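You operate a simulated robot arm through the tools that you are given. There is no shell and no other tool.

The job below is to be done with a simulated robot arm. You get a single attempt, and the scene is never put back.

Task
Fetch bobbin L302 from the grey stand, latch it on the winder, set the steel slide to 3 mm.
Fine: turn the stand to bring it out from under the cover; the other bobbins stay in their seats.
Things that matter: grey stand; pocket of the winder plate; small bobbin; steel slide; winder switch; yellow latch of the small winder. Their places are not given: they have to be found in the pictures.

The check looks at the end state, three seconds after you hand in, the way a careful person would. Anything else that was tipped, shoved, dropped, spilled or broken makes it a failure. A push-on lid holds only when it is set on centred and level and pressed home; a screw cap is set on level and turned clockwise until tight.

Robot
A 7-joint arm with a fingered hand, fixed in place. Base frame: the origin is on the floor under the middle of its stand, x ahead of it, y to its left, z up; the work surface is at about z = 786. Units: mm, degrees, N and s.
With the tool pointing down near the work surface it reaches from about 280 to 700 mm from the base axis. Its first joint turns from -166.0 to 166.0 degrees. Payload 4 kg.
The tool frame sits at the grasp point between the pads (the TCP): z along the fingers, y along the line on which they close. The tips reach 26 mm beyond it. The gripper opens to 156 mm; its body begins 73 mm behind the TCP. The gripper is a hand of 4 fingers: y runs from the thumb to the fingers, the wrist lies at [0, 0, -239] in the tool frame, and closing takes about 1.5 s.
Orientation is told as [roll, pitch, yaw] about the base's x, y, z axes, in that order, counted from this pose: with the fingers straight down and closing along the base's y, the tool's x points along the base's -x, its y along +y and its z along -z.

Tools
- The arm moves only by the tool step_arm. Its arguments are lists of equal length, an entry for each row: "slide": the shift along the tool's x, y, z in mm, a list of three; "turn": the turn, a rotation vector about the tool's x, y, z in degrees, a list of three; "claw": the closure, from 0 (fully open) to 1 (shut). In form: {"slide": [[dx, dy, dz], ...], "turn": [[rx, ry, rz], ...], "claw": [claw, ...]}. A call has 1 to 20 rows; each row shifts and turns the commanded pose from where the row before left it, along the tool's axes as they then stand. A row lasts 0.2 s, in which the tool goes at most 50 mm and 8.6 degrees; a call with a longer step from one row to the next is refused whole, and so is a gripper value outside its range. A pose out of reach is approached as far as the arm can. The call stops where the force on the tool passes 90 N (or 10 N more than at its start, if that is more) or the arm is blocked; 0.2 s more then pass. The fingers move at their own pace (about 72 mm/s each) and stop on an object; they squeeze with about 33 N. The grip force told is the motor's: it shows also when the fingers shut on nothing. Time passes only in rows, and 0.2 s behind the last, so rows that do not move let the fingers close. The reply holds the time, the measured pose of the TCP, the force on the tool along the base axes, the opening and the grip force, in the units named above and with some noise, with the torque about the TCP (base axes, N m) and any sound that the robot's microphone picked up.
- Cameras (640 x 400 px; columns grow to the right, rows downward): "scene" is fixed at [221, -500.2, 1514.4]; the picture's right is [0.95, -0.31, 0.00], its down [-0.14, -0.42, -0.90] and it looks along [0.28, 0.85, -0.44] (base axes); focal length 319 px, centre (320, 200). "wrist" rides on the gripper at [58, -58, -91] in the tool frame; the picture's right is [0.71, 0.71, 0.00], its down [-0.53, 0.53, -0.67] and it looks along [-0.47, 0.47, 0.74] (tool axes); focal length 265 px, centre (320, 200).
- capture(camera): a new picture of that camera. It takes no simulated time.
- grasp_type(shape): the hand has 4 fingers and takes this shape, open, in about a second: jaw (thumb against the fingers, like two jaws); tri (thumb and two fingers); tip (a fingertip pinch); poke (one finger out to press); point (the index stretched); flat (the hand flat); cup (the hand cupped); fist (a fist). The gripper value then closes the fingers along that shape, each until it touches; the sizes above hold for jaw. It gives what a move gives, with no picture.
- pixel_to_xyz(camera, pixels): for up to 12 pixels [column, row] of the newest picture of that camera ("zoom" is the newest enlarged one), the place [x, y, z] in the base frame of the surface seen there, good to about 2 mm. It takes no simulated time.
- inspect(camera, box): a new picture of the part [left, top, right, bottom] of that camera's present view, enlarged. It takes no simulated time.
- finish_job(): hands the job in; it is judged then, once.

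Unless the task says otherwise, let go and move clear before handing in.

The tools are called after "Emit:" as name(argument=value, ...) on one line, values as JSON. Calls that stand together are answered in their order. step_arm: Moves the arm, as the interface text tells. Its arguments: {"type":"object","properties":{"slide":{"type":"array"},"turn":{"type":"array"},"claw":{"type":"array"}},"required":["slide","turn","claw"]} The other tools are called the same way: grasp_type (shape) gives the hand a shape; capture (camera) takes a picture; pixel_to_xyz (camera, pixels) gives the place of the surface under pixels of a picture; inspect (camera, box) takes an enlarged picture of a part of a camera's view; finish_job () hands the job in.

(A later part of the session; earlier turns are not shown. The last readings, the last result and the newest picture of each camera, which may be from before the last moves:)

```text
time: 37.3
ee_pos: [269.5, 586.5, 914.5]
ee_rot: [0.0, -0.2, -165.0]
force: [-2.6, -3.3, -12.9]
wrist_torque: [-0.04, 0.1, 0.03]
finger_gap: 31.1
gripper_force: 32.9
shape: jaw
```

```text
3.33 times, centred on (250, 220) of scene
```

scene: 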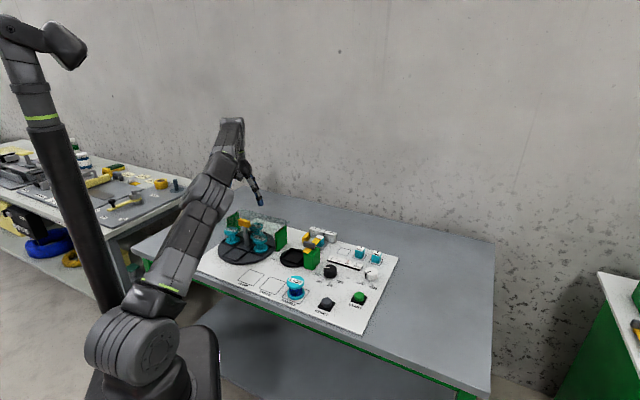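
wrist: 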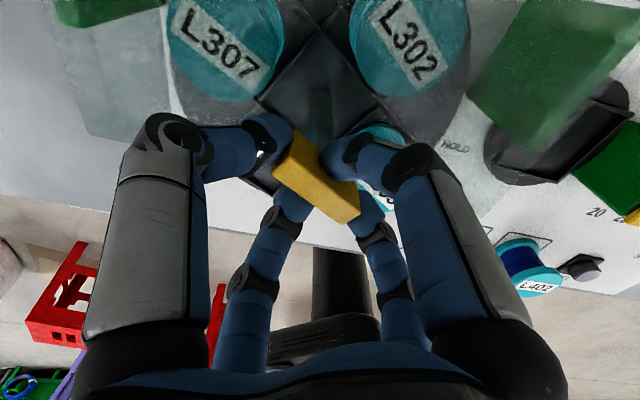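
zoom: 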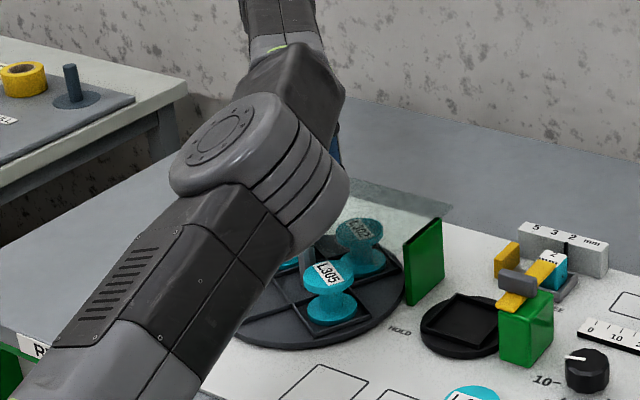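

The stand turns with the hand and the bobbins ride along in their seats. I'll keep turning another 80°.

Emit:
step_arm(slide=[[0, 0, 0], [0, 0, 0], [0, 0, 0], [0, 0, 0], [0, 0, 0], [0, 0, 0], [0, 0, 0], [0, 0, 0], [0, 0, 0], [0, 0, 0], [0, 0, 0], [0, 0, 0], [0, 0, 0], [0, 0, 0], [0, 0, 0], [0, 0, 0], [0, 0, 0], [0, 0, 0], [0, 0, 0], [0, 0, 0]], turn=[[0, 0, 2], [0, 0, 4], [0, 0, 4], [0, 0, 4], [0, 0, 4], [0, 0, 4], [0, 0, 4], [0, 0, 4], [0, 0, 4], [0, 0, 4], [0, 0, 4], [0, 0, 4], [0, 0, 4], [0, 0, 4], [0, 0, 4], [0, 0, 4], [0, 0, 4], [0, 0, 4], [0, 0, 4], [0, 0, 2]], claw=[1, 1, 1, 1, 1, 1, 1, 1, 1, 1, 1, 1, 1, 1, 1, 1, 1, 1, 1, 1])

Emit:
capture(camera="wrist")

```text
time: 41.5
ee_pos: [268.5, 586.6, 914.0]
ee_rot: [0.2, -0.1, 119.0]
force: [-3.2, 2.9, -22.4]
wrist_torque: [0.09, 0.03, 0.07]
finger_gap: 31.1
gripper_force: 32.7
shape: jaw
```

```text
taken
```

wrist: 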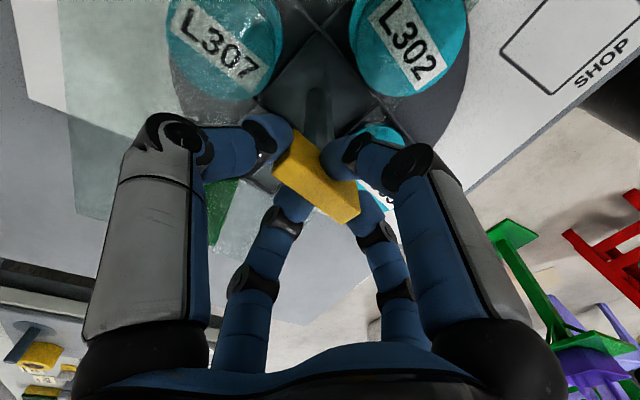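

Yaw is 119° with 74° left; the tool shows a mild downward pull (−22 N), so I'll ease down 1 mm while turning the rest.

Emit:
step_arm(slide=[[0, 0, 0.5], [0, 0, 0.5], [0, 0, 0.5], [0, 0, 0], [0, 0, 0], [0, 0, 0], [0, 0, 0], [0, 0, 0], [0, 0, 0], [0, 0, 0], [0, 0, 0], [0, 0, 0], [0, 0, 0], [0, 0, 0], [0, 0, 0], [0, 0, 0], [0, 0, 0], [0, 0, 0], [0, 0, 0], [0, 0, 0]], turn=[[0, 0, 2], [0, 0, 4], [0, 0, 4], [0, 0, 4], [0, 0, 4], [0, 0, 4], [0, 0, 4], [0, 0, 4], [0, 0, 4], [0, 0, 4], [0, 0, 4], [0, 0, 4], [0, 0, 4], [0, 0, 4], [0, 0, 4], [0, 0, 4], [0, 0, 4], [0, 0, 4], [0, 0, 4], [0, 0, 0]], claw=[1, 1, 1, 1, 1, 1, 1, 1, 1, 1, 1, 1, 1, 1, 1, 1, 1, 1, 1, 1])

Emit:
capture(camera="wrist")

Emit:
inspect(camera="scene", box=[190, 160, 310, 280])

```text
time: 45.7
ee_pos: [269.3, 586.6, 914.0]
ee_rot: [0.3, 0.1, 44.9]
force: [-2.4, 12.2, 8.9]
wrist_torque: [0.31, 0.09, 0.05]
finger_gap: 31.5
gripper_force: 33.1
shape: jaw
```

```text
taken
```

wrist: 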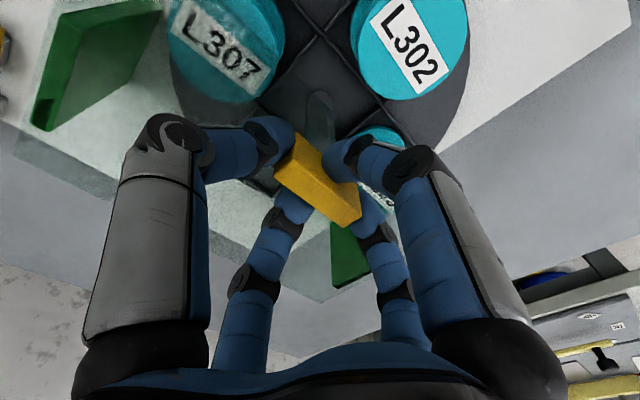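

```text
3.33 times, centred on (250, 220) of scene
```

zoom: 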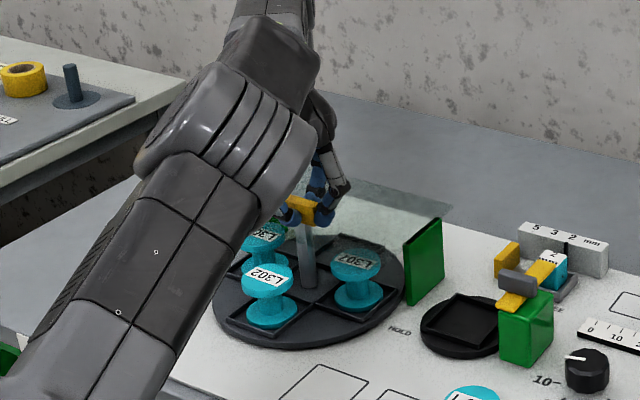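

L302 is now at the front, clear of the cover (scene zoom 265,280). I'll open the fingers and rise straight up.

Emit:
step_arm(slide=[[0, 0, 0], [0, 0, 0], [0, 0, 0], [0, 0, 0], [0, 0, 0], [0, 0, 0], [0, 0, 0], [0, 0, -20], [0, 0, -30], [0, 0, -30], [0, 0, -30], [0, 0, 0]], turn=[[0, 0, 0], [0, 0, 0], [0, 0, 0], [0, 0, 0], [0, 0, 0], [0, 0, 0], [0, 0, 0], [0, 0, 0], [0, 0, 0], [0, 0, 0], [0, 0, 0], [0, 0, 0]], claw=[0.9, 0.8, 0.5, 0.2, 0, 0, 0, 0, 0, 0, 0, 0])

Emit:
capture(camera="wrist")

Emit:
capture(camera="scene")

```text
time: 48.3
ee_pos: [270.9, 586.9, 1025.9]
ee_rot: [0.2, 0.1, 45.0]
force: [0.5, -0.6, -0.7]
wrist_torque: [-0.02, -0.04, 0.0]
finger_gap: 155.9
gripper_force: 0.1
shape: jaw
```

```text
taken
```

wrist: 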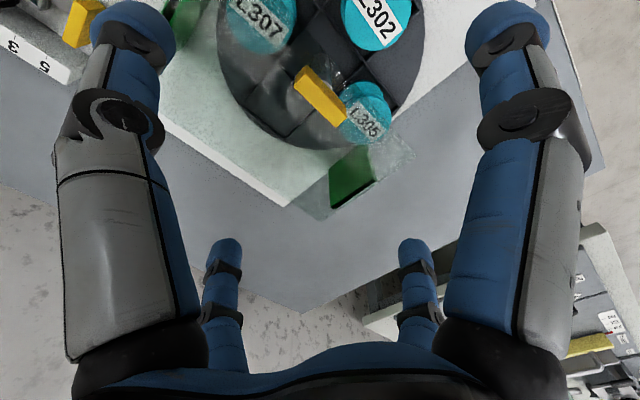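

```text
taken
```

scene: 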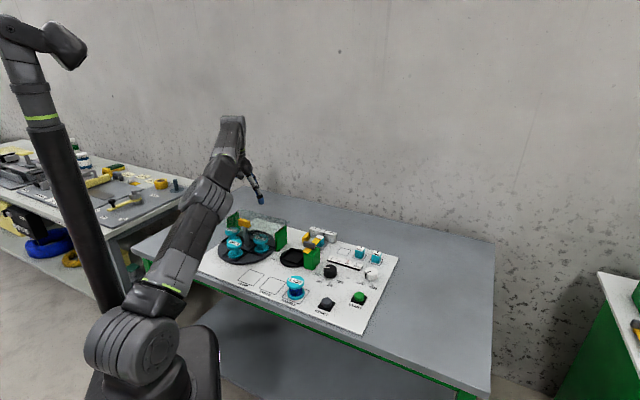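

L302's label is now at wrist (378,15), out from the cover. I'll turn to yaw 0, move above it and look straight on.

Emit:
step_arm(slide=[[16, 16, 0], [16, 16, 0], [16, 0, 0], [16, 0, 0], [0, 0, 0], [0, 0, 0], [0, 0, 10], [0, 0, 0]], turn=[[0, 0, 7.5], [0, 0, 7.5], [0, 0, 7.5], [0, 0, 7.5], [0, 0, 7.5], [0, 0, 7.5], [0, 0, 0], [0, 0, 0]], claw=[0, 0, 0, 0, 0, 0, 0, 0])

Emit:
capture(camera="wrist")

```text
time: 50.1
ee_pos: [197.8, 574.8, 1015.5]
ee_rot: [0.0, 0.2, 0.1]
force: [0.2, 0.4, -0.2]
wrist_torque: [-0.02, -0.02, -0.01]
finger_gap: 156.1
gripper_force: 0.0
shape: jaw
```

```text
taken
```

wrist: 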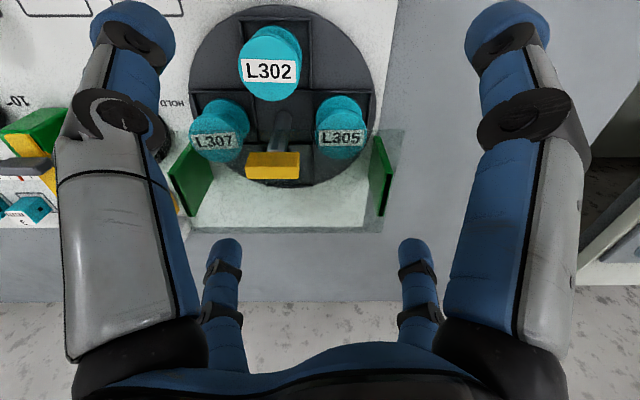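

I see all three bobbins cleanly; L302's top is at wrist (270,65). I'll enlarge and measure it along with its neighbours and the handle.

Emit:
inspect(camera="wrist", box=[170, 0, 400, 200])

Emit:
pixel_to_xyz(camera="zoom", pixels=[[198, 140], [320, 140], [258, 198], [258, 120], [205, 160], [310, 160], [230, 190], [290, 190], [240, 320], [330, 320], [258, 80], [300, 105]])

```text
2.00 times, centred on (285, 100) of wrist
```

zoom: 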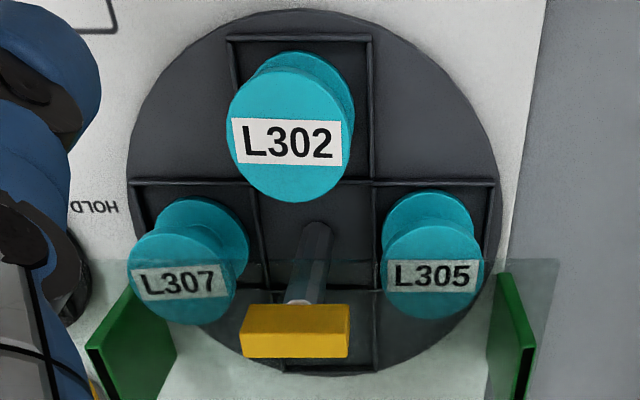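

```text
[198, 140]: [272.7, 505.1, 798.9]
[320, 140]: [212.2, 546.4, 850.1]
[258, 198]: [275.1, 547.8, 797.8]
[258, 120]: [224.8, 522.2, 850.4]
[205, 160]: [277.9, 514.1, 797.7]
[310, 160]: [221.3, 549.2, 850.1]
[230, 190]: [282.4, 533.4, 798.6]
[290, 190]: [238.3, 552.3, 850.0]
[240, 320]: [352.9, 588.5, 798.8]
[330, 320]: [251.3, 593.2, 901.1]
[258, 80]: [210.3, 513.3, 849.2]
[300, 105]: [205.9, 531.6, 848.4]
```

I'll measure points close to the rim of L302's top flange to find its centre.

Emit:
pixel_to_xyz(camera="zoom", pixels=[[231, 140], [344, 145], [288, 200], [285, 74], [245, 180], [330, 180], [250, 90], [325, 95], [288, 138], [185, 290], [432, 285], [296, 330]])

```text
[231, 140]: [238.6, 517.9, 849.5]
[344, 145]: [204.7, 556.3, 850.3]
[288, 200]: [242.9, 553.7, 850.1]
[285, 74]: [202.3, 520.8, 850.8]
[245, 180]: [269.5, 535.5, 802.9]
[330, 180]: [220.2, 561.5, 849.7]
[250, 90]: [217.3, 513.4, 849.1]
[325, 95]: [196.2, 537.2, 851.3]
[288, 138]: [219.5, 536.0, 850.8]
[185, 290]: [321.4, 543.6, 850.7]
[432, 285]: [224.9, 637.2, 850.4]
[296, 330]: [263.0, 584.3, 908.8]
```

L302's top centre is about (222.2, 537.2), z 850, diameter ~53. I'll preset the finger opening (claw 0.53) in the air here to measure the finger profile for clearance to the neighbours and cover.

Emit:
step_arm(slide=[[0, 0, 0], [0, 0, 0], [0, 0, 0], [0, 0, 0], [0, 0, 0], [0, 0, 0]], turn=[[0, 0, 0], [0, 0, 0], [0, 0, 0], [0, 0, 0], [0, 0, 0], [0, 0, 0]], claw=[0.3, 0.53, 0.53, 0.53, 0.53, 0.53])

Emit:
capture(camera="wrist")

Emit:
pixel_to_xyz(camera="wrist", pixels=[[240, 100], [200, 110], [150, 110], [120, 130], [140, 200], [400, 100], [440, 110], [480, 110], [510, 150], [255, 225], [240, 250], [220, 300]])

```text
time: 51.5
ee_pos: [196.5, 575.5, 1014.4]
ee_rot: [0.0, 0.1, -0.1]
force: [0.0, -0.4, 0.7]
wrist_torque: [0.04, 0.02, -0.01]
finger_gap: 73.7
gripper_force: 0.1
shape: jaw
```

```text
taken
```

wrist: 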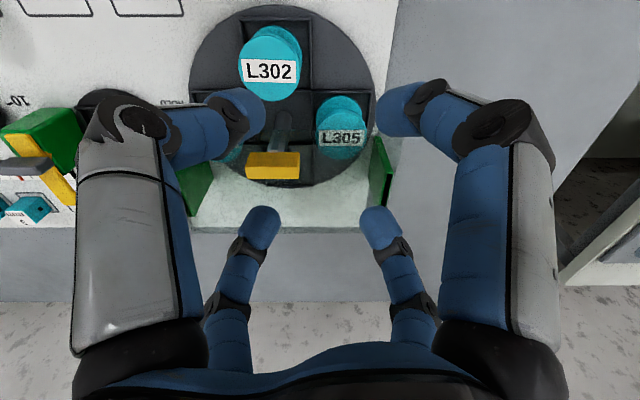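

```text
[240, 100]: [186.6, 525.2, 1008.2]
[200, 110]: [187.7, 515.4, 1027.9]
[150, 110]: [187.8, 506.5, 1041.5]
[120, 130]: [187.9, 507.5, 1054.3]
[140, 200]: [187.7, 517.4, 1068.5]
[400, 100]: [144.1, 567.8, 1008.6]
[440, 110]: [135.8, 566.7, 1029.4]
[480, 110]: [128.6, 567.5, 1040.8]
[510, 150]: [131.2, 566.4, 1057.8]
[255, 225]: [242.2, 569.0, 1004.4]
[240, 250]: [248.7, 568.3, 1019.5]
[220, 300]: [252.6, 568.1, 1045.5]
```

Finger knuckles bulge to ~70 mm radius some 35 mm above the TCP, so near the cover's edge (v≈585, z≈870) I'll tilt the hand 12° away from the cover. I move above L302 at z≈950 and tilt there.

Emit:
step_arm(slide=[[-8.6, -12.8, 21.3], [-8.6, -12.8, 21.3], [-8.5, -12.7, 21.4], [0, 0, 0], [0, 0, 0], [0, 0, 0]], turn=[[0, 0, 0], [0, 0, 0], [0, 0, 0], [-4.24, -4.24, 0], [-4.24, -4.24, 0], [0, 0, 0]], claw=[0.53, 0.53, 0.53, 0.53, 0.53, 0.53])

Emit:
capture(camera="wrist")

Emit:
inspect(camera="scene", box=[190, 140, 310, 270])

```text
time: 52.9
ee_pos: [221.2, 536.3, 949.9]
ee_rot: [8.5, -8.3, -0.6]
force: [-0.6, 0.5, 0.4]
wrist_torque: [-0.01, -0.02, -0.01]
finger_gap: 73.9
gripper_force: 0.0
shape: jaw
```

```text
taken
```

wrist: 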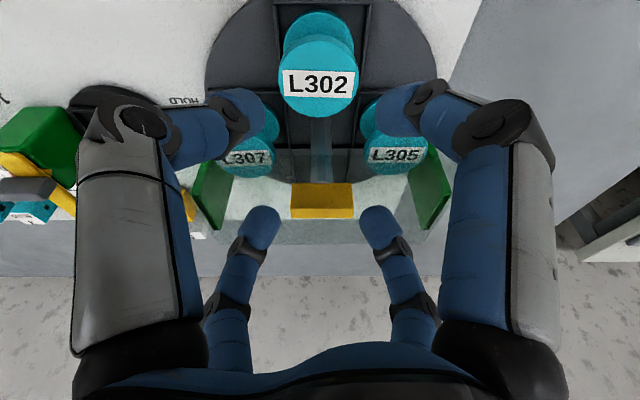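

```text
3.08 times, centred on (250, 205) of scene
```

zoom: 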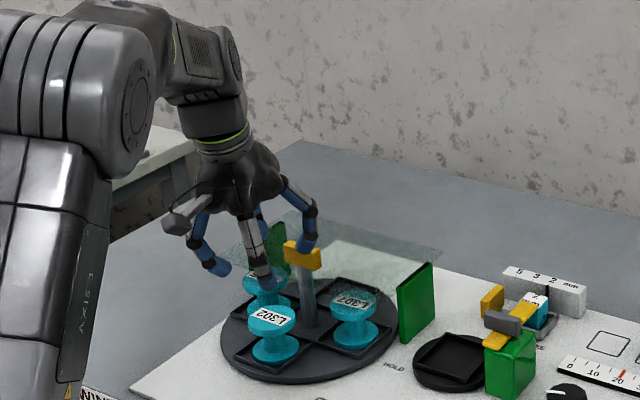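

The tilt is set and the hand is over L302 (wrist 318,82). I'll verify the bobbin's rim once more from here before descending.

Emit:
pixel_to_xyz(camera="wrist", pixels=[[281, 80], [355, 80], [318, 118], [318, 47], [318, 82], [300, 110], [340, 108], [230, 160], [395, 155], [440, 230], [320, 170]])

```text
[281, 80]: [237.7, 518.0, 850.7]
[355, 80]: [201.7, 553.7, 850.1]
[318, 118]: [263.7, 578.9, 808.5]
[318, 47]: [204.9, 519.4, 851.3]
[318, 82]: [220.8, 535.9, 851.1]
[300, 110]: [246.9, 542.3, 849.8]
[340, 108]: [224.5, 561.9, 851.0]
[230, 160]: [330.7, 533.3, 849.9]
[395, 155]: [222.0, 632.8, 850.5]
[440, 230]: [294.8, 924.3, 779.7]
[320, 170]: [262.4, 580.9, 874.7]
```

The centre is confirmed near (221.2, 537.4), and the TCP is within 1 mm. Descending vertically to z≈847 with the partly open hand.

Emit:
step_arm(slide=[[2.5, -2.5, 16.6], [2.5, -2.5, 16.6], [2.5, -2.5, 16.6], [1.8, -1.8, 11.7], [1.8, -1.8, 11.7], [1.5, -1.5, 9.8], [1.5, -1.5, 9.8], [0.9, -0.9, 6], [0, 0, 0]], turn=[[0, 0, 0], [0, 0, 0], [0, 0, 0], [0, 0, 0], [0, 0, 0], [0, 0, 0], [0, 0, 0], [0, 0, 0], [0, 0, 0]], claw=[0.53, 0.53, 0.53, 0.53, 0.53, 0.53, 0.53, 0.53, 0.53])

Emit:
capture(camera="wrist")

Emit:
inspect(camera="scene", box=[190, 160, 310, 280])

```text
time: 54.9
ee_pos: [220.8, 536.3, 847.3]
ee_rot: [8.4, -8.3, -0.5]
force: [-1.4, -2.2, 0.0]
wrist_torque: [0.05, -0.05, -0.02]
finger_gap: 73.1
gripper_force: 0.0
shape: jaw
```

```text
taken
```

wrist: 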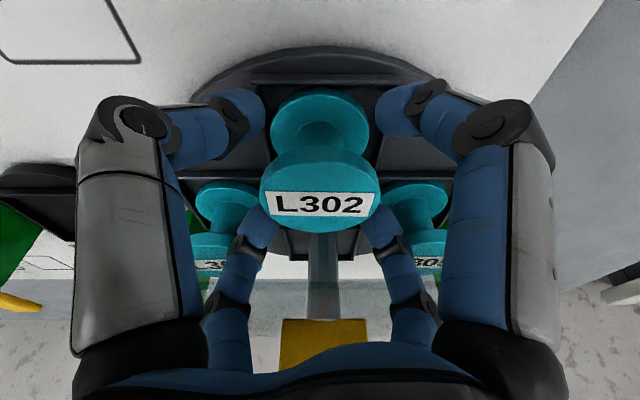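

```text
3.33 times, centred on (250, 220) of scene
```

zoom: 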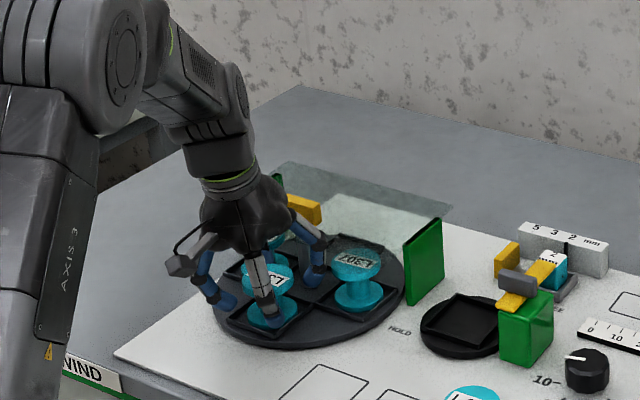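

The four fingers surround L302 (wrist 320,190) with almost no force. Closing the grip now.

Emit:
step_arm(slide=[[0, 0, 0], [0, 0, 0], [0, 0, 0], [0, 0, 0], [0, 0, 0], [0, 0, 0], [0, 0, 0], [0, 0, 0]], turn=[[0, 0, 0], [0, 0, 0], [0, 0, 0], [0, 0, 0], [0, 0, 0], [0, 0, 0], [0, 0, 0], [0, 0, 0]], claw=[0.6, 0.65, 0.7, 0.8, 0.9, 1, 1, 1])

Emit:
capture(camera="wrist")

Emit:
inspect(camera="scene", box=[190, 160, 310, 280])

```text
time: 56.7
ee_pos: [221.4, 535.8, 848.5]
ee_rot: [8.5, -8.3, -0.6]
force: [-0.7, -1.1, 0.5]
wrist_torque: [0.01, 0.03, -0.02]
finger_gap: 42.1
gripper_force: 32.9
shape: jaw
```

```text
taken
```

wrist: 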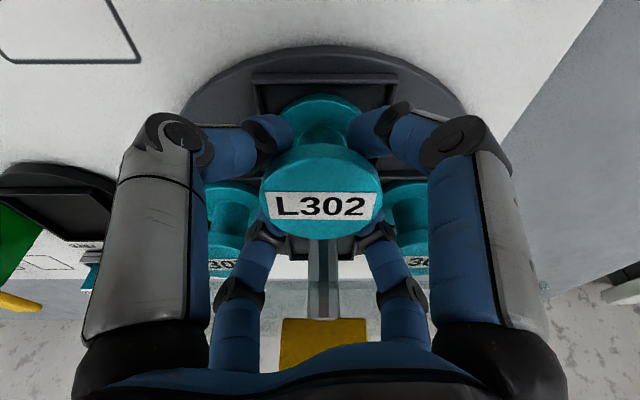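

```text
3.33 times, centred on (250, 220) of scene
```

zoom: 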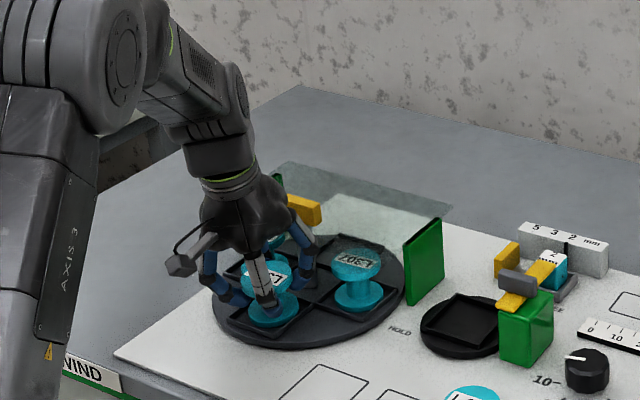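

The hand holds L302 with 33 N and the fingertips tucked under the flange (gap 42). I'll lift a little first and check that only L302 comes up.

Emit:
step_arm(slide=[[-0.7, 0.7, -4.9], [-0.7, 0.7, -4.9], [-0.7, 0.7, -4.9], [-0.7, 0.7, -4.9], [0, 0, 0]], turn=[[0, 0, 0], [0, 0, 0], [0, 0, 0], [0, 0, 0], [0, 0, 0]], claw=[1, 1, 1, 1, 1])

Emit:
capture(camera="wrist")

Emit:
inspect(camera="scene", box=[190, 160, 310, 280])

```text
time: 57.9
ee_pos: [220.7, 534.9, 868.6]
ee_rot: [8.4, -8.2, -0.7]
force: [0.4, -1.2, 0.1]
wrist_torque: [0.01, 0.0, 0.02]
finger_gap: 42.1
gripper_force: 32.8
shape: jaw
```

```text
taken
```

wrist: 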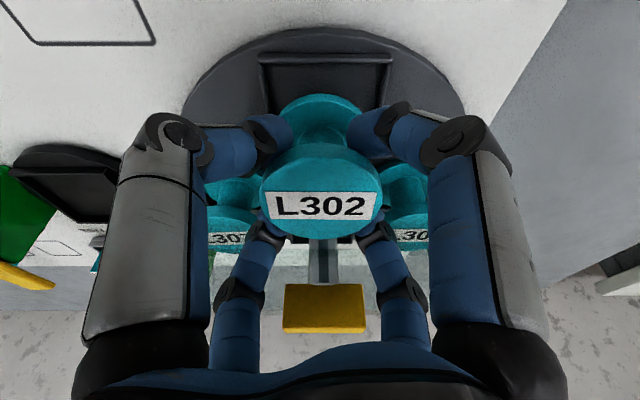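

```text
3.33 times, centred on (250, 220) of scene
```

zoom: 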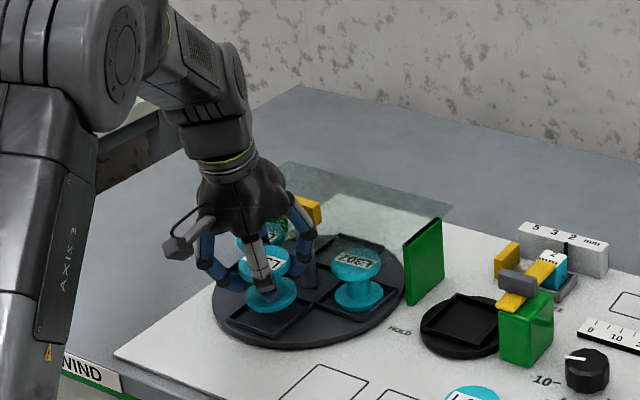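

L302 alone rose 20 mm and the neighbours stayed seated. While the view is clear I'll measure the winder pocket's corners and the latch from the scene camera.

Emit:
inspect(camera="scene", box=[270, 220, 350, 280])

Emit:
pixel_to_xyz(camera="zoom", pixels=[[133, 278], [207, 307], [190, 230], [262, 255], [200, 268], [100, 280], [205, 320], [280, 245], [262, 205], [210, 222], [330, 180], [260, 130]])

```text
6.67 times, centred on (310, 250) of scene
```

zoom: 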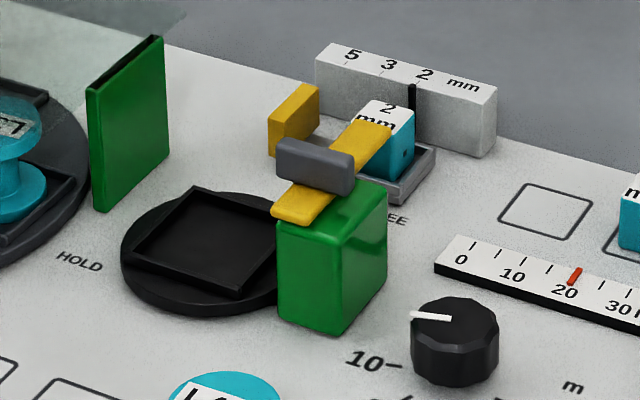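

```text
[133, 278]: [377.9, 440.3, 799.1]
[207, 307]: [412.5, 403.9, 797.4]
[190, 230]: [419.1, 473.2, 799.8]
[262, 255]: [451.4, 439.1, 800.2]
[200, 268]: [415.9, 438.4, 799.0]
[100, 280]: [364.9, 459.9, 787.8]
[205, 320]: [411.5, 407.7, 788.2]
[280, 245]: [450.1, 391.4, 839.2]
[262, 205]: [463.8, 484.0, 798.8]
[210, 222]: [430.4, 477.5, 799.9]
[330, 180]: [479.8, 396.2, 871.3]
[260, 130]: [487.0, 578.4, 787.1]
```

I'll refine with pixels right at the pocket's inner corners and the disc's rim.

Emit:
pixel_to_xyz(camera="zoom", pixels=[[140, 258], [196, 199], [238, 285], [270, 222], [133, 262], [194, 190], [240, 294], [122, 245], [155, 300], [165, 190], [205, 245], [240, 200]])

Emit:
pixel_to_xyz(camera="zoom", pixels=[[280, 145], [350, 160], [315, 150], [315, 175], [285, 210], [375, 135], [330, 225], [360, 200], [383, 190], [340, 330], [282, 225], [300, 215]])

```text
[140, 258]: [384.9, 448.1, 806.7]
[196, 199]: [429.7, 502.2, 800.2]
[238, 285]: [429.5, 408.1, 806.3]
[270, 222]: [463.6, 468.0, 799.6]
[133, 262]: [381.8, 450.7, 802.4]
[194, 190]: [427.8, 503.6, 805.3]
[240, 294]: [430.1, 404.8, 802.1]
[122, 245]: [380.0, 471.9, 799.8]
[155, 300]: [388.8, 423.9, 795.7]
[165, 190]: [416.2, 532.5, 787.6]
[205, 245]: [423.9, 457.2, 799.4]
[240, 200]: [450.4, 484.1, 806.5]
```

```text
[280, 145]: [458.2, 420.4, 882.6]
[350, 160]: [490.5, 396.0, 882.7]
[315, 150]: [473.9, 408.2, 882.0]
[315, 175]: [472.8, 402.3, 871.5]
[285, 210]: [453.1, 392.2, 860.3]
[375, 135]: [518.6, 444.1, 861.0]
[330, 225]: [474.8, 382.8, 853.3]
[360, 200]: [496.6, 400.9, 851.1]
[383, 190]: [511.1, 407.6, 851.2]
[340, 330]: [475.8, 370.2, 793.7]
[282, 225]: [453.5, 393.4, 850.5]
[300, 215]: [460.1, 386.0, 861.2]
```

The pocket's centre is about (430, 452.5), floor z≈800; the latch pivot is near (474.5, 408) with its knob top at z 882. I'll lift L302 straight up to TCP z≈960.

Emit:
step_arm(slide=[[-2.2, 2.2, -14.7], [-3.4, 3.4, -22.5], [-3.4, 3.4, -22.5], [-3.4, 3.4, -22.5], [-1.5, 1.5, -9.8], [0, 0, 0]], turn=[[0, 0, 0], [0, 0, 0], [0, 0, 0], [0, 0, 0], [0, 0, 0], [0, 0, 0]], claw=[1, 1, 1, 1, 1, 1])

Emit:
capture(camera="wrist")

Emit:
inspect(camera="scene", box=[190, 140, 310, 280])

```text
time: 59.3
ee_pos: [221.0, 536.6, 961.2]
ee_rot: [8.6, -8.2, -0.5]
force: [-0.1, 0.5, -0.4]
wrist_torque: [0.01, -0.01, 0.03]
finger_gap: 42.0
gripper_force: 32.9
shape: jaw
```

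```text
taken
```

wrist: 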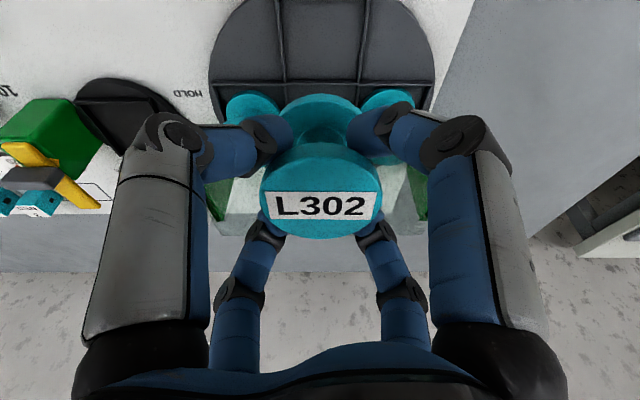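

```text
2.86 times, centred on (250, 210) of scene
```

zoom: 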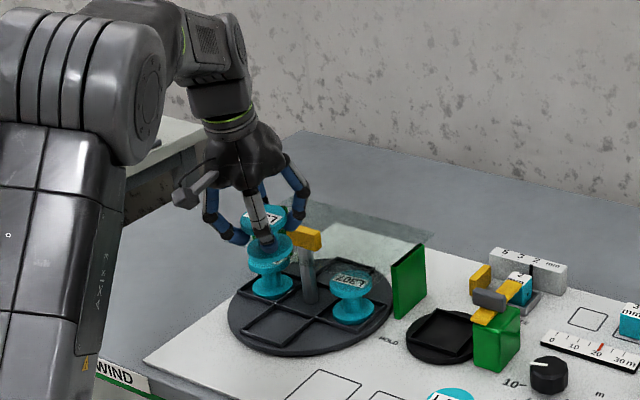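

L302 is held clear above everything (bottom ≈ z 912). I'll carry it level to above the winder pocket.

Emit:
step_arm(slide=[[-14.8, -6.1, 1.3], [-29.7, -12.2, 2.6], [-29.7, -12.2, 2.6], [-29.7, -12.2, 2.6], [-29.7, -12.2, 2.6], [-29.7, -12.2, 2.6], [-29.7, -12.2, 2.6], [-14.7, -6.0, 1.4], [0, 0, 0]], turn=[[0, 0, 0], [0, 0, 0], [0, 0, 0], [0, 0, 0], [0, 0, 0], [0, 0, 0], [0, 0, 0], [0, 0, 0], [0, 0, 0]], claw=[1, 1, 1, 1, 1, 1, 1, 1, 1])

Emit:
capture(camera="wrist")

Emit:
inspect(camera="scene", box=[240, 140, 360, 280])

```text
time: 61.3
ee_pos: [430.4, 452.5, 961.7]
ee_rot: [8.6, -8.4, -0.6]
force: [-0.6, 0.0, -0.6]
wrist_torque: [-0.01, 0.02, -0.03]
finger_gap: 42.0
gripper_force: 32.9
shape: jaw
```

```text
taken
```

wrist: 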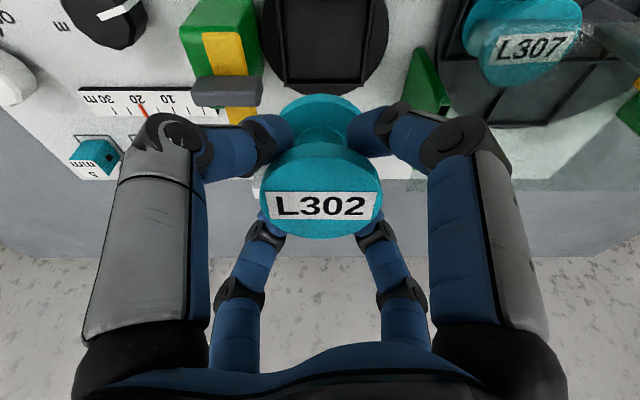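

```text
2.86 times, centred on (300, 210) of scene
```

zoom: 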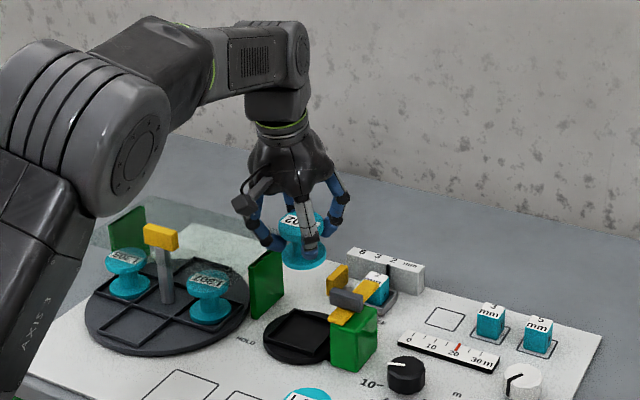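

The pocket shows behind the held bobbin at wrist (322,40). I'll enlarge that region to measure its edges precisely.

Emit:
inspect(camera="wrist", box=[220, 0, 420, 125])

Emit:
pixel_to_xyz(camera="zoom", pixels=[[185, 100], [475, 100], [200, 50], [460, 50], [205, 240], [460, 240], [175, 60], [485, 60], [330, 30], [240, 270], [440, 270], [320, 100]])

```text
3.20 times, centred on (320, 62) of wrist
```

zoom: 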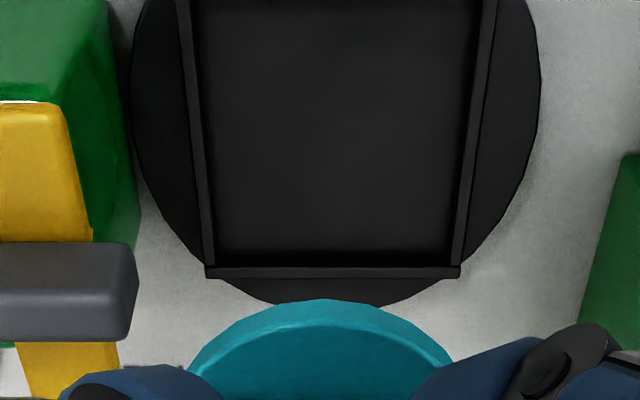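

```text
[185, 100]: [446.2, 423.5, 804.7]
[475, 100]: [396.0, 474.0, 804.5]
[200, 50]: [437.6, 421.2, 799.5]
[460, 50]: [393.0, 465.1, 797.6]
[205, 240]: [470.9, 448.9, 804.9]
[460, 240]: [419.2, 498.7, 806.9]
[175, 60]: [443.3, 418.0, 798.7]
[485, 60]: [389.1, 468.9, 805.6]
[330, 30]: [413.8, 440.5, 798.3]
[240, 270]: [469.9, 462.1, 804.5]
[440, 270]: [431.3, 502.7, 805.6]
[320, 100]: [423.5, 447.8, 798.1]
```

The pocket's centre comes out at about (427.2, 455.3). I'll measure the held bobbin's top rim to see its offset from the TCP.

Emit:
pixel_to_xyz(camera="wrist", pixels=[[264, 190], [379, 190], [320, 236], [320, 200], [320, 148], [275, 220], [367, 220], [320, 170], [290, 97], [350, 97]])

```text
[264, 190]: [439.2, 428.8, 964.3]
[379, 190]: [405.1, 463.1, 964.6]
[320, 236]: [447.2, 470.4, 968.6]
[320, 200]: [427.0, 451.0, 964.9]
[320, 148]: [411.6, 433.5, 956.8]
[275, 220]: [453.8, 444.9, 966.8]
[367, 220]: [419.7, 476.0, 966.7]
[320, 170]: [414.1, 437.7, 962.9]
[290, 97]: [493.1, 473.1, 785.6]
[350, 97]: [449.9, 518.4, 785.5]
```

The top reads z 963 at the front and 968.6 at the back, suggesting the bobbin tilts about 6–7° in the hand. I'll look closely from the scene camera.

Emit:
inspect(camera="scene", box=[280, 195, 330, 240])

Emit:
pixel_to_xyz(camera="zoom", pixels=[[200, 165], [260, 170], [380, 175], [260, 260], [330, 270], [200, 240], [380, 270], [250, 130]])

Emit:
inspect(camera="wrist", box=[240, 80, 400, 250])

Emit:
pixel_to_xyz(camera="zoom", pixels=[[320, 170], [320, 200], [320, 230], [320, 260], [320, 290], [320, 320], [320, 350], [320, 360], [220, 270], [420, 270], [250, 270], [390, 270]])

```text
8.89 times, centred on (305, 218) of scene
```

zoom: 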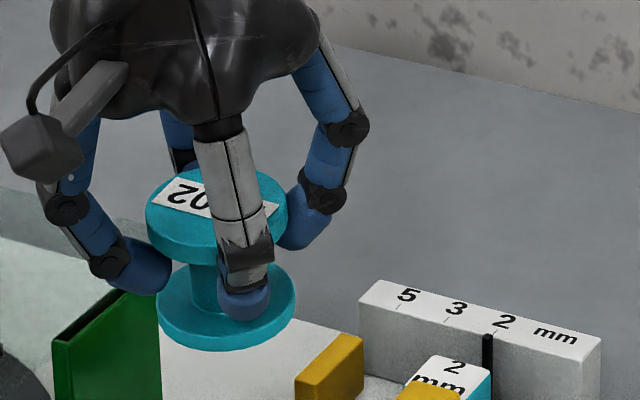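

```text
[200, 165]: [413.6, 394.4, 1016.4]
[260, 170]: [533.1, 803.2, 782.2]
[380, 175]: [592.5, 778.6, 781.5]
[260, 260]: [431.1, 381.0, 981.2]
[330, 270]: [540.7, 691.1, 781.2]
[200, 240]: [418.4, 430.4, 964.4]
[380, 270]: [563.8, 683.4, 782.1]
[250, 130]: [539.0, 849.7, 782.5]
```

```text
2.35 times, centred on (320, 165) of wrist
```

zoom: 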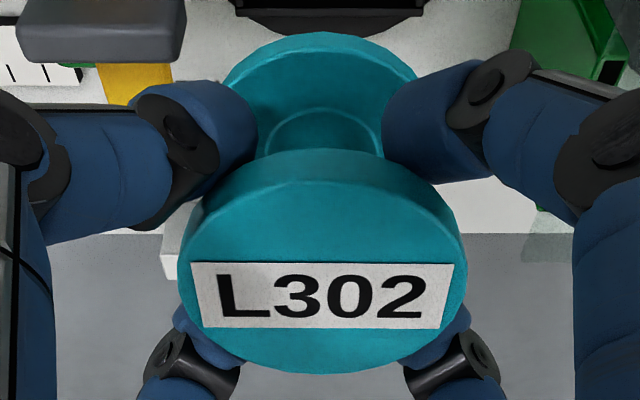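

```text
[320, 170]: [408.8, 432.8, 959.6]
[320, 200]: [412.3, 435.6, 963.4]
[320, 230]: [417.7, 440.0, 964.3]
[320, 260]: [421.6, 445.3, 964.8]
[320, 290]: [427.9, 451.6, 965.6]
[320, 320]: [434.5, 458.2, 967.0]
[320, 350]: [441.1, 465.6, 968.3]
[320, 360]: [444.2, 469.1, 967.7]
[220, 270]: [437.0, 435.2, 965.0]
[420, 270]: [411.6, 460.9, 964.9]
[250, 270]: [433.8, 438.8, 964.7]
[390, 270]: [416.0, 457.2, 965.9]
```

The bobbin is about 5.7° off level (back side up) in the hand and needs a shift of about 3 mm along −u. I'll level it by turning the hand back 5.7° and correct the position, then re-measure.

Emit:
step_arm(slide=[[0, 0, 0], [1.9, 2.5, 0], [0, 0, 0], [0, 0, 0]], turn=[[2.0, 2.0, 0], [2.03, 2.03, 0], [0, 0, 0], [0, 0, 0]], claw=[1, 1, 1, 1])

Emit:
inspect(camera="wrist", box=[240, 80, 400, 250])

Emit:
pixel_to_xyz(camera="zoom", pixels=[[320, 200], [320, 230], [320, 260], [320, 290], [320, 320], [320, 350], [320, 362], [200, 270], [445, 270], [220, 330], [420, 330], [320, 190]])

Emit:
inspect(camera="wrist", box=[220, 0, 420, 125])

Emit:
pixel_to_xyz(camera="zoom", pixels=[[190, 100], [480, 100], [200, 160], [470, 160], [210, 220], [460, 220], [250, 250], [420, 250], [330, 255], [330, 100]])

```text
time: 62.3
ee_pos: [427.0, 454.9, 963.5]
ee_rot: [4.4, -4.1, -0.2]
force: [0.2, -0.4, 0.5]
wrist_torque: [-0.01, 0.0, 0.02]
finger_gap: 42.3
gripper_force: 32.7
shape: jaw
```

```text
2.35 times, centred on (320, 165) of wrist
```

zoom: 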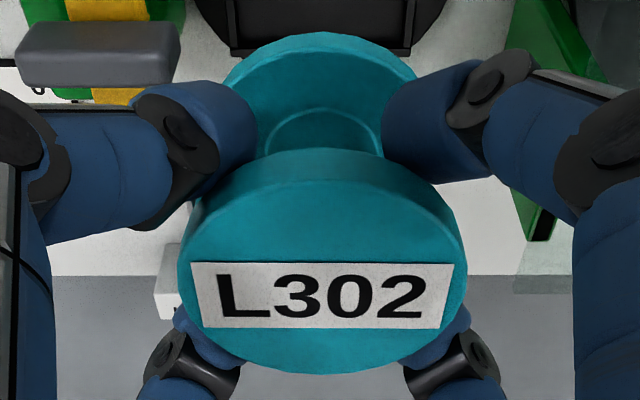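

```text
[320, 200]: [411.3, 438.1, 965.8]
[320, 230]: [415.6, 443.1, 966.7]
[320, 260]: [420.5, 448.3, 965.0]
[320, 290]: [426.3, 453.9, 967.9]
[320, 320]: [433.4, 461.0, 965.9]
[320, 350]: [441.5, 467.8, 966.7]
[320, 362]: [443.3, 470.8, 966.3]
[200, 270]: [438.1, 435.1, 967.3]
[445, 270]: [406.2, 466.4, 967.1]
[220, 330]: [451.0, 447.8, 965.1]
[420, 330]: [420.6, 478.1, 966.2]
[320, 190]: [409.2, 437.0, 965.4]
```

```text
3.20 times, centred on (320, 62) of wrist
```

zoom: 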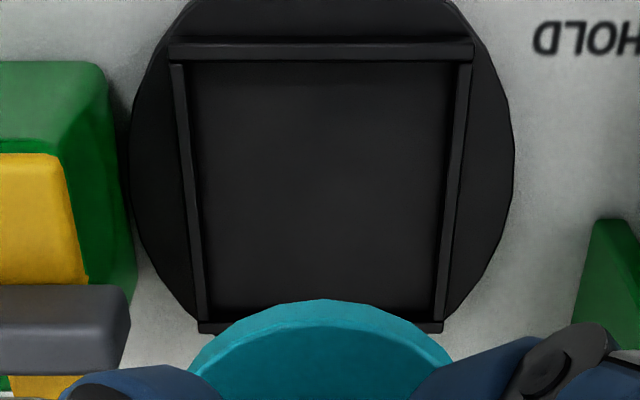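

```text
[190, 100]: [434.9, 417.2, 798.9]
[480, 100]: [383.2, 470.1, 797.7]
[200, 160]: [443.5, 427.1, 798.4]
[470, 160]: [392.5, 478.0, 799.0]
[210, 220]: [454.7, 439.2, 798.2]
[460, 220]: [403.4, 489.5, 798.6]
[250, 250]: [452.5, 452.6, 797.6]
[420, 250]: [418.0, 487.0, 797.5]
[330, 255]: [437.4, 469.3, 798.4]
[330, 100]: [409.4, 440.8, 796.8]
```

The bobbin's top now reads level (965–967 all over), centred at u≈−19.8, v≈623. I'll measure the pocket's ridge corners from this last enlarged view for final alignment.

Emit:
pixel_to_xyz(camera="zoom", pixels=[[175, 52], [468, 52], [320, 52], [205, 327], [436, 327], [187, 150], [458, 150], [196, 250], [447, 250], [180, 80], [466, 80]])

```text
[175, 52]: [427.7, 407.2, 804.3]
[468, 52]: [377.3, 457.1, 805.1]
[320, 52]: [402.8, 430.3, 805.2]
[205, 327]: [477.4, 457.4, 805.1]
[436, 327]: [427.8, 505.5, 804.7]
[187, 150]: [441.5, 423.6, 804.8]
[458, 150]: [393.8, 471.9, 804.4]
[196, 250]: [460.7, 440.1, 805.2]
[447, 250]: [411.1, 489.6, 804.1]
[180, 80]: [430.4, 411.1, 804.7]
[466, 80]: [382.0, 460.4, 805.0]
```

Pocket centre (u −20.8, v 625.0); I'll shift by −1/+1.8 mm and descend about 105 mm, stopping with the bobbin's foot just above the ridges to check.

Emit:
step_arm(slide=[[-0.6, 2.0, 0.2], [1.1, -1.1, 14.9], [1.1, -1.1, 14.9], [1.1, -1.1, 14.9], [1.1, -1.1, 14.9], [1.1, -1.1, 14.9], [1.1, -1.1, 14.9], [0.6, -0.6, 8], [0.5, -0.5, 6], [0, 0, 0]], turn=[[0, 0, 0], [0, 0, 0], [0, 0, 0], [0, 0, 0], [0, 0, 0], [0, 0, 0], [0, 0, 0], [0, 0, 0], [0, 0, 0], [0, 0, 0]], claw=[1, 1, 1, 1, 1, 1, 1, 1, 1, 1])

Emit:
capture(camera="wrist")

Emit:
inspect(camera="scene", box=[270, 190, 360, 280])

```text
time: 64.5
ee_pos: [428.7, 458.2, 857.1]
ee_rot: [4.6, -4.3, -0.2]
force: [0.1, -0.1, 0.6]
wrist_torque: [0.0, 0.01, -0.01]
finger_gap: 41.9
gripper_force: 32.6
shape: jaw
```

```text
taken
```

wrist: 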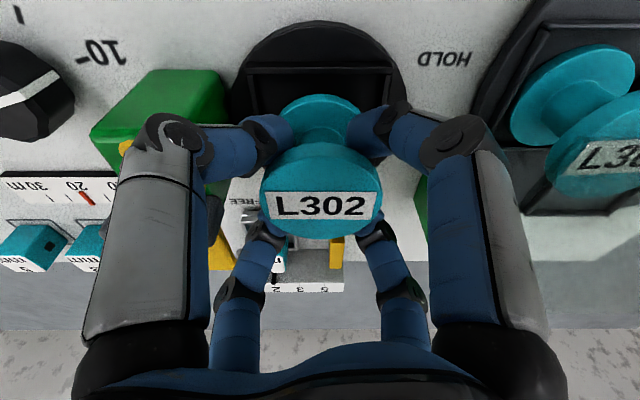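

```text
4.44 times, centred on (315, 235) of scene
```

zoom: 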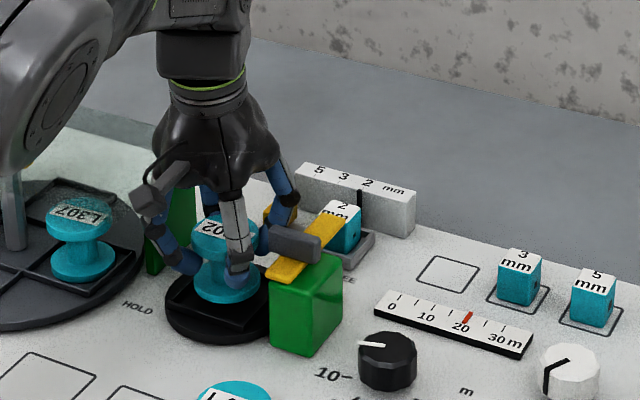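

The bobbin hangs just above the pocket (scene zoom 225,270), aligned within ~1.5 mm and no contact force. I'll lower it the last millimetres gently.

Emit:
step_arm(slide=[[0.9, -0.9, 2], [0.15, -0.15, 2], [0.15, -0.15, 2], [0, 0, 0]], turn=[[0, 0, 0], [0, 0, 0], [0, 0, 0], [0, 0, 0]], claw=[1, 1, 1, 1])

```text
time: 65.5
ee_pos: [429.8, 456.9, 852.7]
ee_rot: [4.5, -4.2, -0.2]
force: [-0.1, 0.5, -0.3]
wrist_torque: [0.01, -0.01, -0.02]
finger_gap: 42.1
gripper_force: 33.0
shape: jaw
```

No contact yet at z 852.7. Continuing down in 1 mm steps.

Emit:
step_arm(slide=[[0.1, -0.1, 1], [0.1, -0.1, 1], [0, 0, 0]], turn=[[0, 0, 0], [0, 0, 0], [0, 0, 0]], claw=[1, 1, 1])

Emit:
step_arm(slide=[[0.1, -0.1, 1], [0, 0, 0]], turn=[[0, 0, 0], [0, 0, 0]], claw=[1, 1])

```text
time: 66.3
ee_pos: [427.1, 455.7, 850.2]
ee_rot: [4.5, -4.2, -0.3]
force: [0.5, -1.2, -0.7]
wrist_torque: [0.02, -0.01, 0.0]
finger_gap: 42.2
gripper_force: 33.3
shape: jaw
```

```text
time: 66.9
ee_pos: [428.4, 456.0, 848.7]
ee_rot: [4.5, -4.2, -0.1]
force: [-0.1, 0.7, 0.1]
wrist_torque: [-0.02, 0.03, -0.01]
finger_gap: 42.0
gripper_force: 33.4
shape: jaw
```

Emit:
step_arm(slide=[[0.1, -0.1, 1], [0, 0, 0]], turn=[[0, 0, 0], [0, 0, 0]], claw=[1, 1])

Emit:
inspect(camera="scene", box=[280, 220, 340, 280])

Emit:
capture(camera="wrist")

Emit:
pixel_to_xyz(camera="wrist", pixels=[[320, 165], [320, 185], [320, 215], [320, 230], [290, 200], [350, 200], [270, 200], [370, 200]])

```text
time: 67.5
ee_pos: [428.3, 456.7, 848.6]
ee_rot: [4.3, -4.2, -0.2]
force: [0.1, 0.1, -1.6]
wrist_torque: [0.0, -0.02, 0.0]
finger_gap: 42.0
gripper_force: 33.3
shape: jaw
```

```text
6.67 times, centred on (310, 250) of scene
```

zoom: 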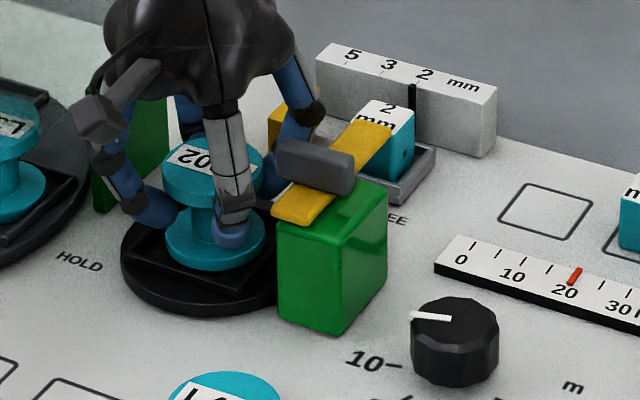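

```text
taken
```

wrist: 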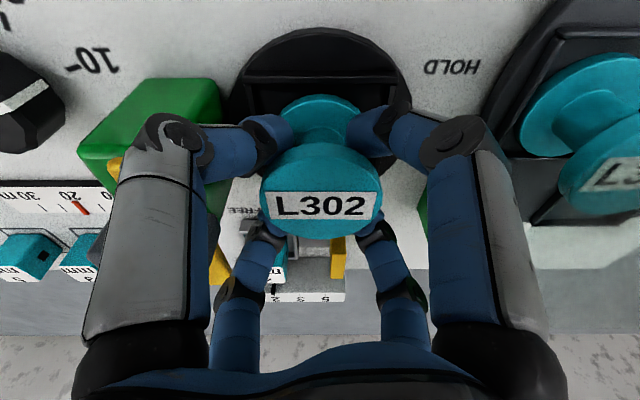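

```text
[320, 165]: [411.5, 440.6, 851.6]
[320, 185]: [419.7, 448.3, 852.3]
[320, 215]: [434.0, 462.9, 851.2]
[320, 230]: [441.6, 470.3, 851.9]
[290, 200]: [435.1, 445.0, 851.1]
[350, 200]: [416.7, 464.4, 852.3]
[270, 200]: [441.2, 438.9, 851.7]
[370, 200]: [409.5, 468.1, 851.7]
```

The bobbin's top reads 851.7 against 850.3 when seated in the stand, so it's about 1 mm above the floor. Two more small steps with force check.

Emit:
step_arm(slide=[[0.1, -0.1, 1], [0, 0, 0]], turn=[[0, 0, 0], [0, 0, 0]], claw=[1, 1])

Emit:
step_arm(slide=[[0.05, -0.05, 0.7], [0, 0, 0]], turn=[[0, 0, 0], [0, 0, 0]], claw=[1, 1])

```text
time: 68.1
ee_pos: [428.9, 456.4, 848.2]
ee_rot: [4.4, -4.2, -0.3]
force: [0.3, -0.1, -0.5]
wrist_torque: [0.0, 0.01, -0.03]
finger_gap: 42.1
gripper_force: 33.0
shape: jaw
```

```text
time: 68.7
ee_pos: [426.9, 456.1, 847.8]
ee_rot: [4.4, -4.2, -0.2]
force: [-1.0, 0.7, 0.6]
wrist_torque: [-0.05, 0.01, 0.05]
finger_gap: 42.2
gripper_force: 33.5
shape: jaw
```

Still no contact force at z 847.8. I'll continue with slightly larger steps until it touches.

Emit:
step_arm(slide=[[0.1, -0.1, 1.0], [0.1, -0.1, 0.7], [0, 0, 0]], turn=[[0, 0, 0], [0, 0, 0], [0, 0, 0]], claw=[1, 1, 1])

Emit:
inspect(camera="wrist", box=[220, 20, 420, 250])

Emit:
pixel_to_xyz(camera="zoom", pixels=[[320, 270], [320, 300], [320, 330], [320, 360], [260, 310], [380, 310], [230, 320], [410, 320]])

```text
time: 69.5
ee_pos: [427.8, 457.0, 845.3]
ee_rot: [4.5, -4.3, -0.2]
force: [0.5, -0.2, 8.6]
wrist_torque: [-0.13, 0.06, 0.02]
finger_gap: 42.1
gripper_force: 32.3
shape: jaw
```

```text
1.74 times, centred on (320, 135) of wrist
```

zoom: 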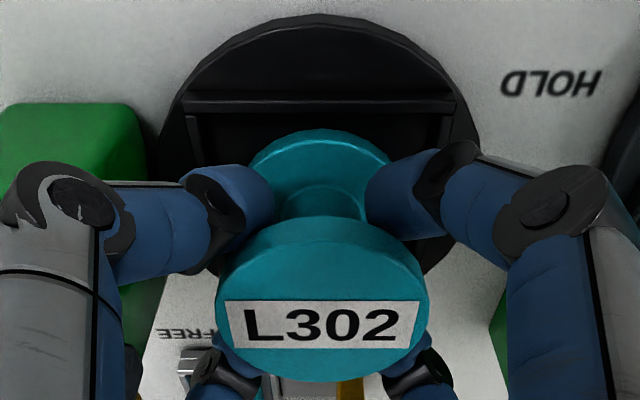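

```text
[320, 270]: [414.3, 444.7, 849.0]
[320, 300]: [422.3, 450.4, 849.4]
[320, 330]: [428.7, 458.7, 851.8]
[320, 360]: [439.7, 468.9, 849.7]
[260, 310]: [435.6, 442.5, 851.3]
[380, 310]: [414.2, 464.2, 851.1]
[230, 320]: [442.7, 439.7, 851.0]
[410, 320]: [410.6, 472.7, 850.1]
```

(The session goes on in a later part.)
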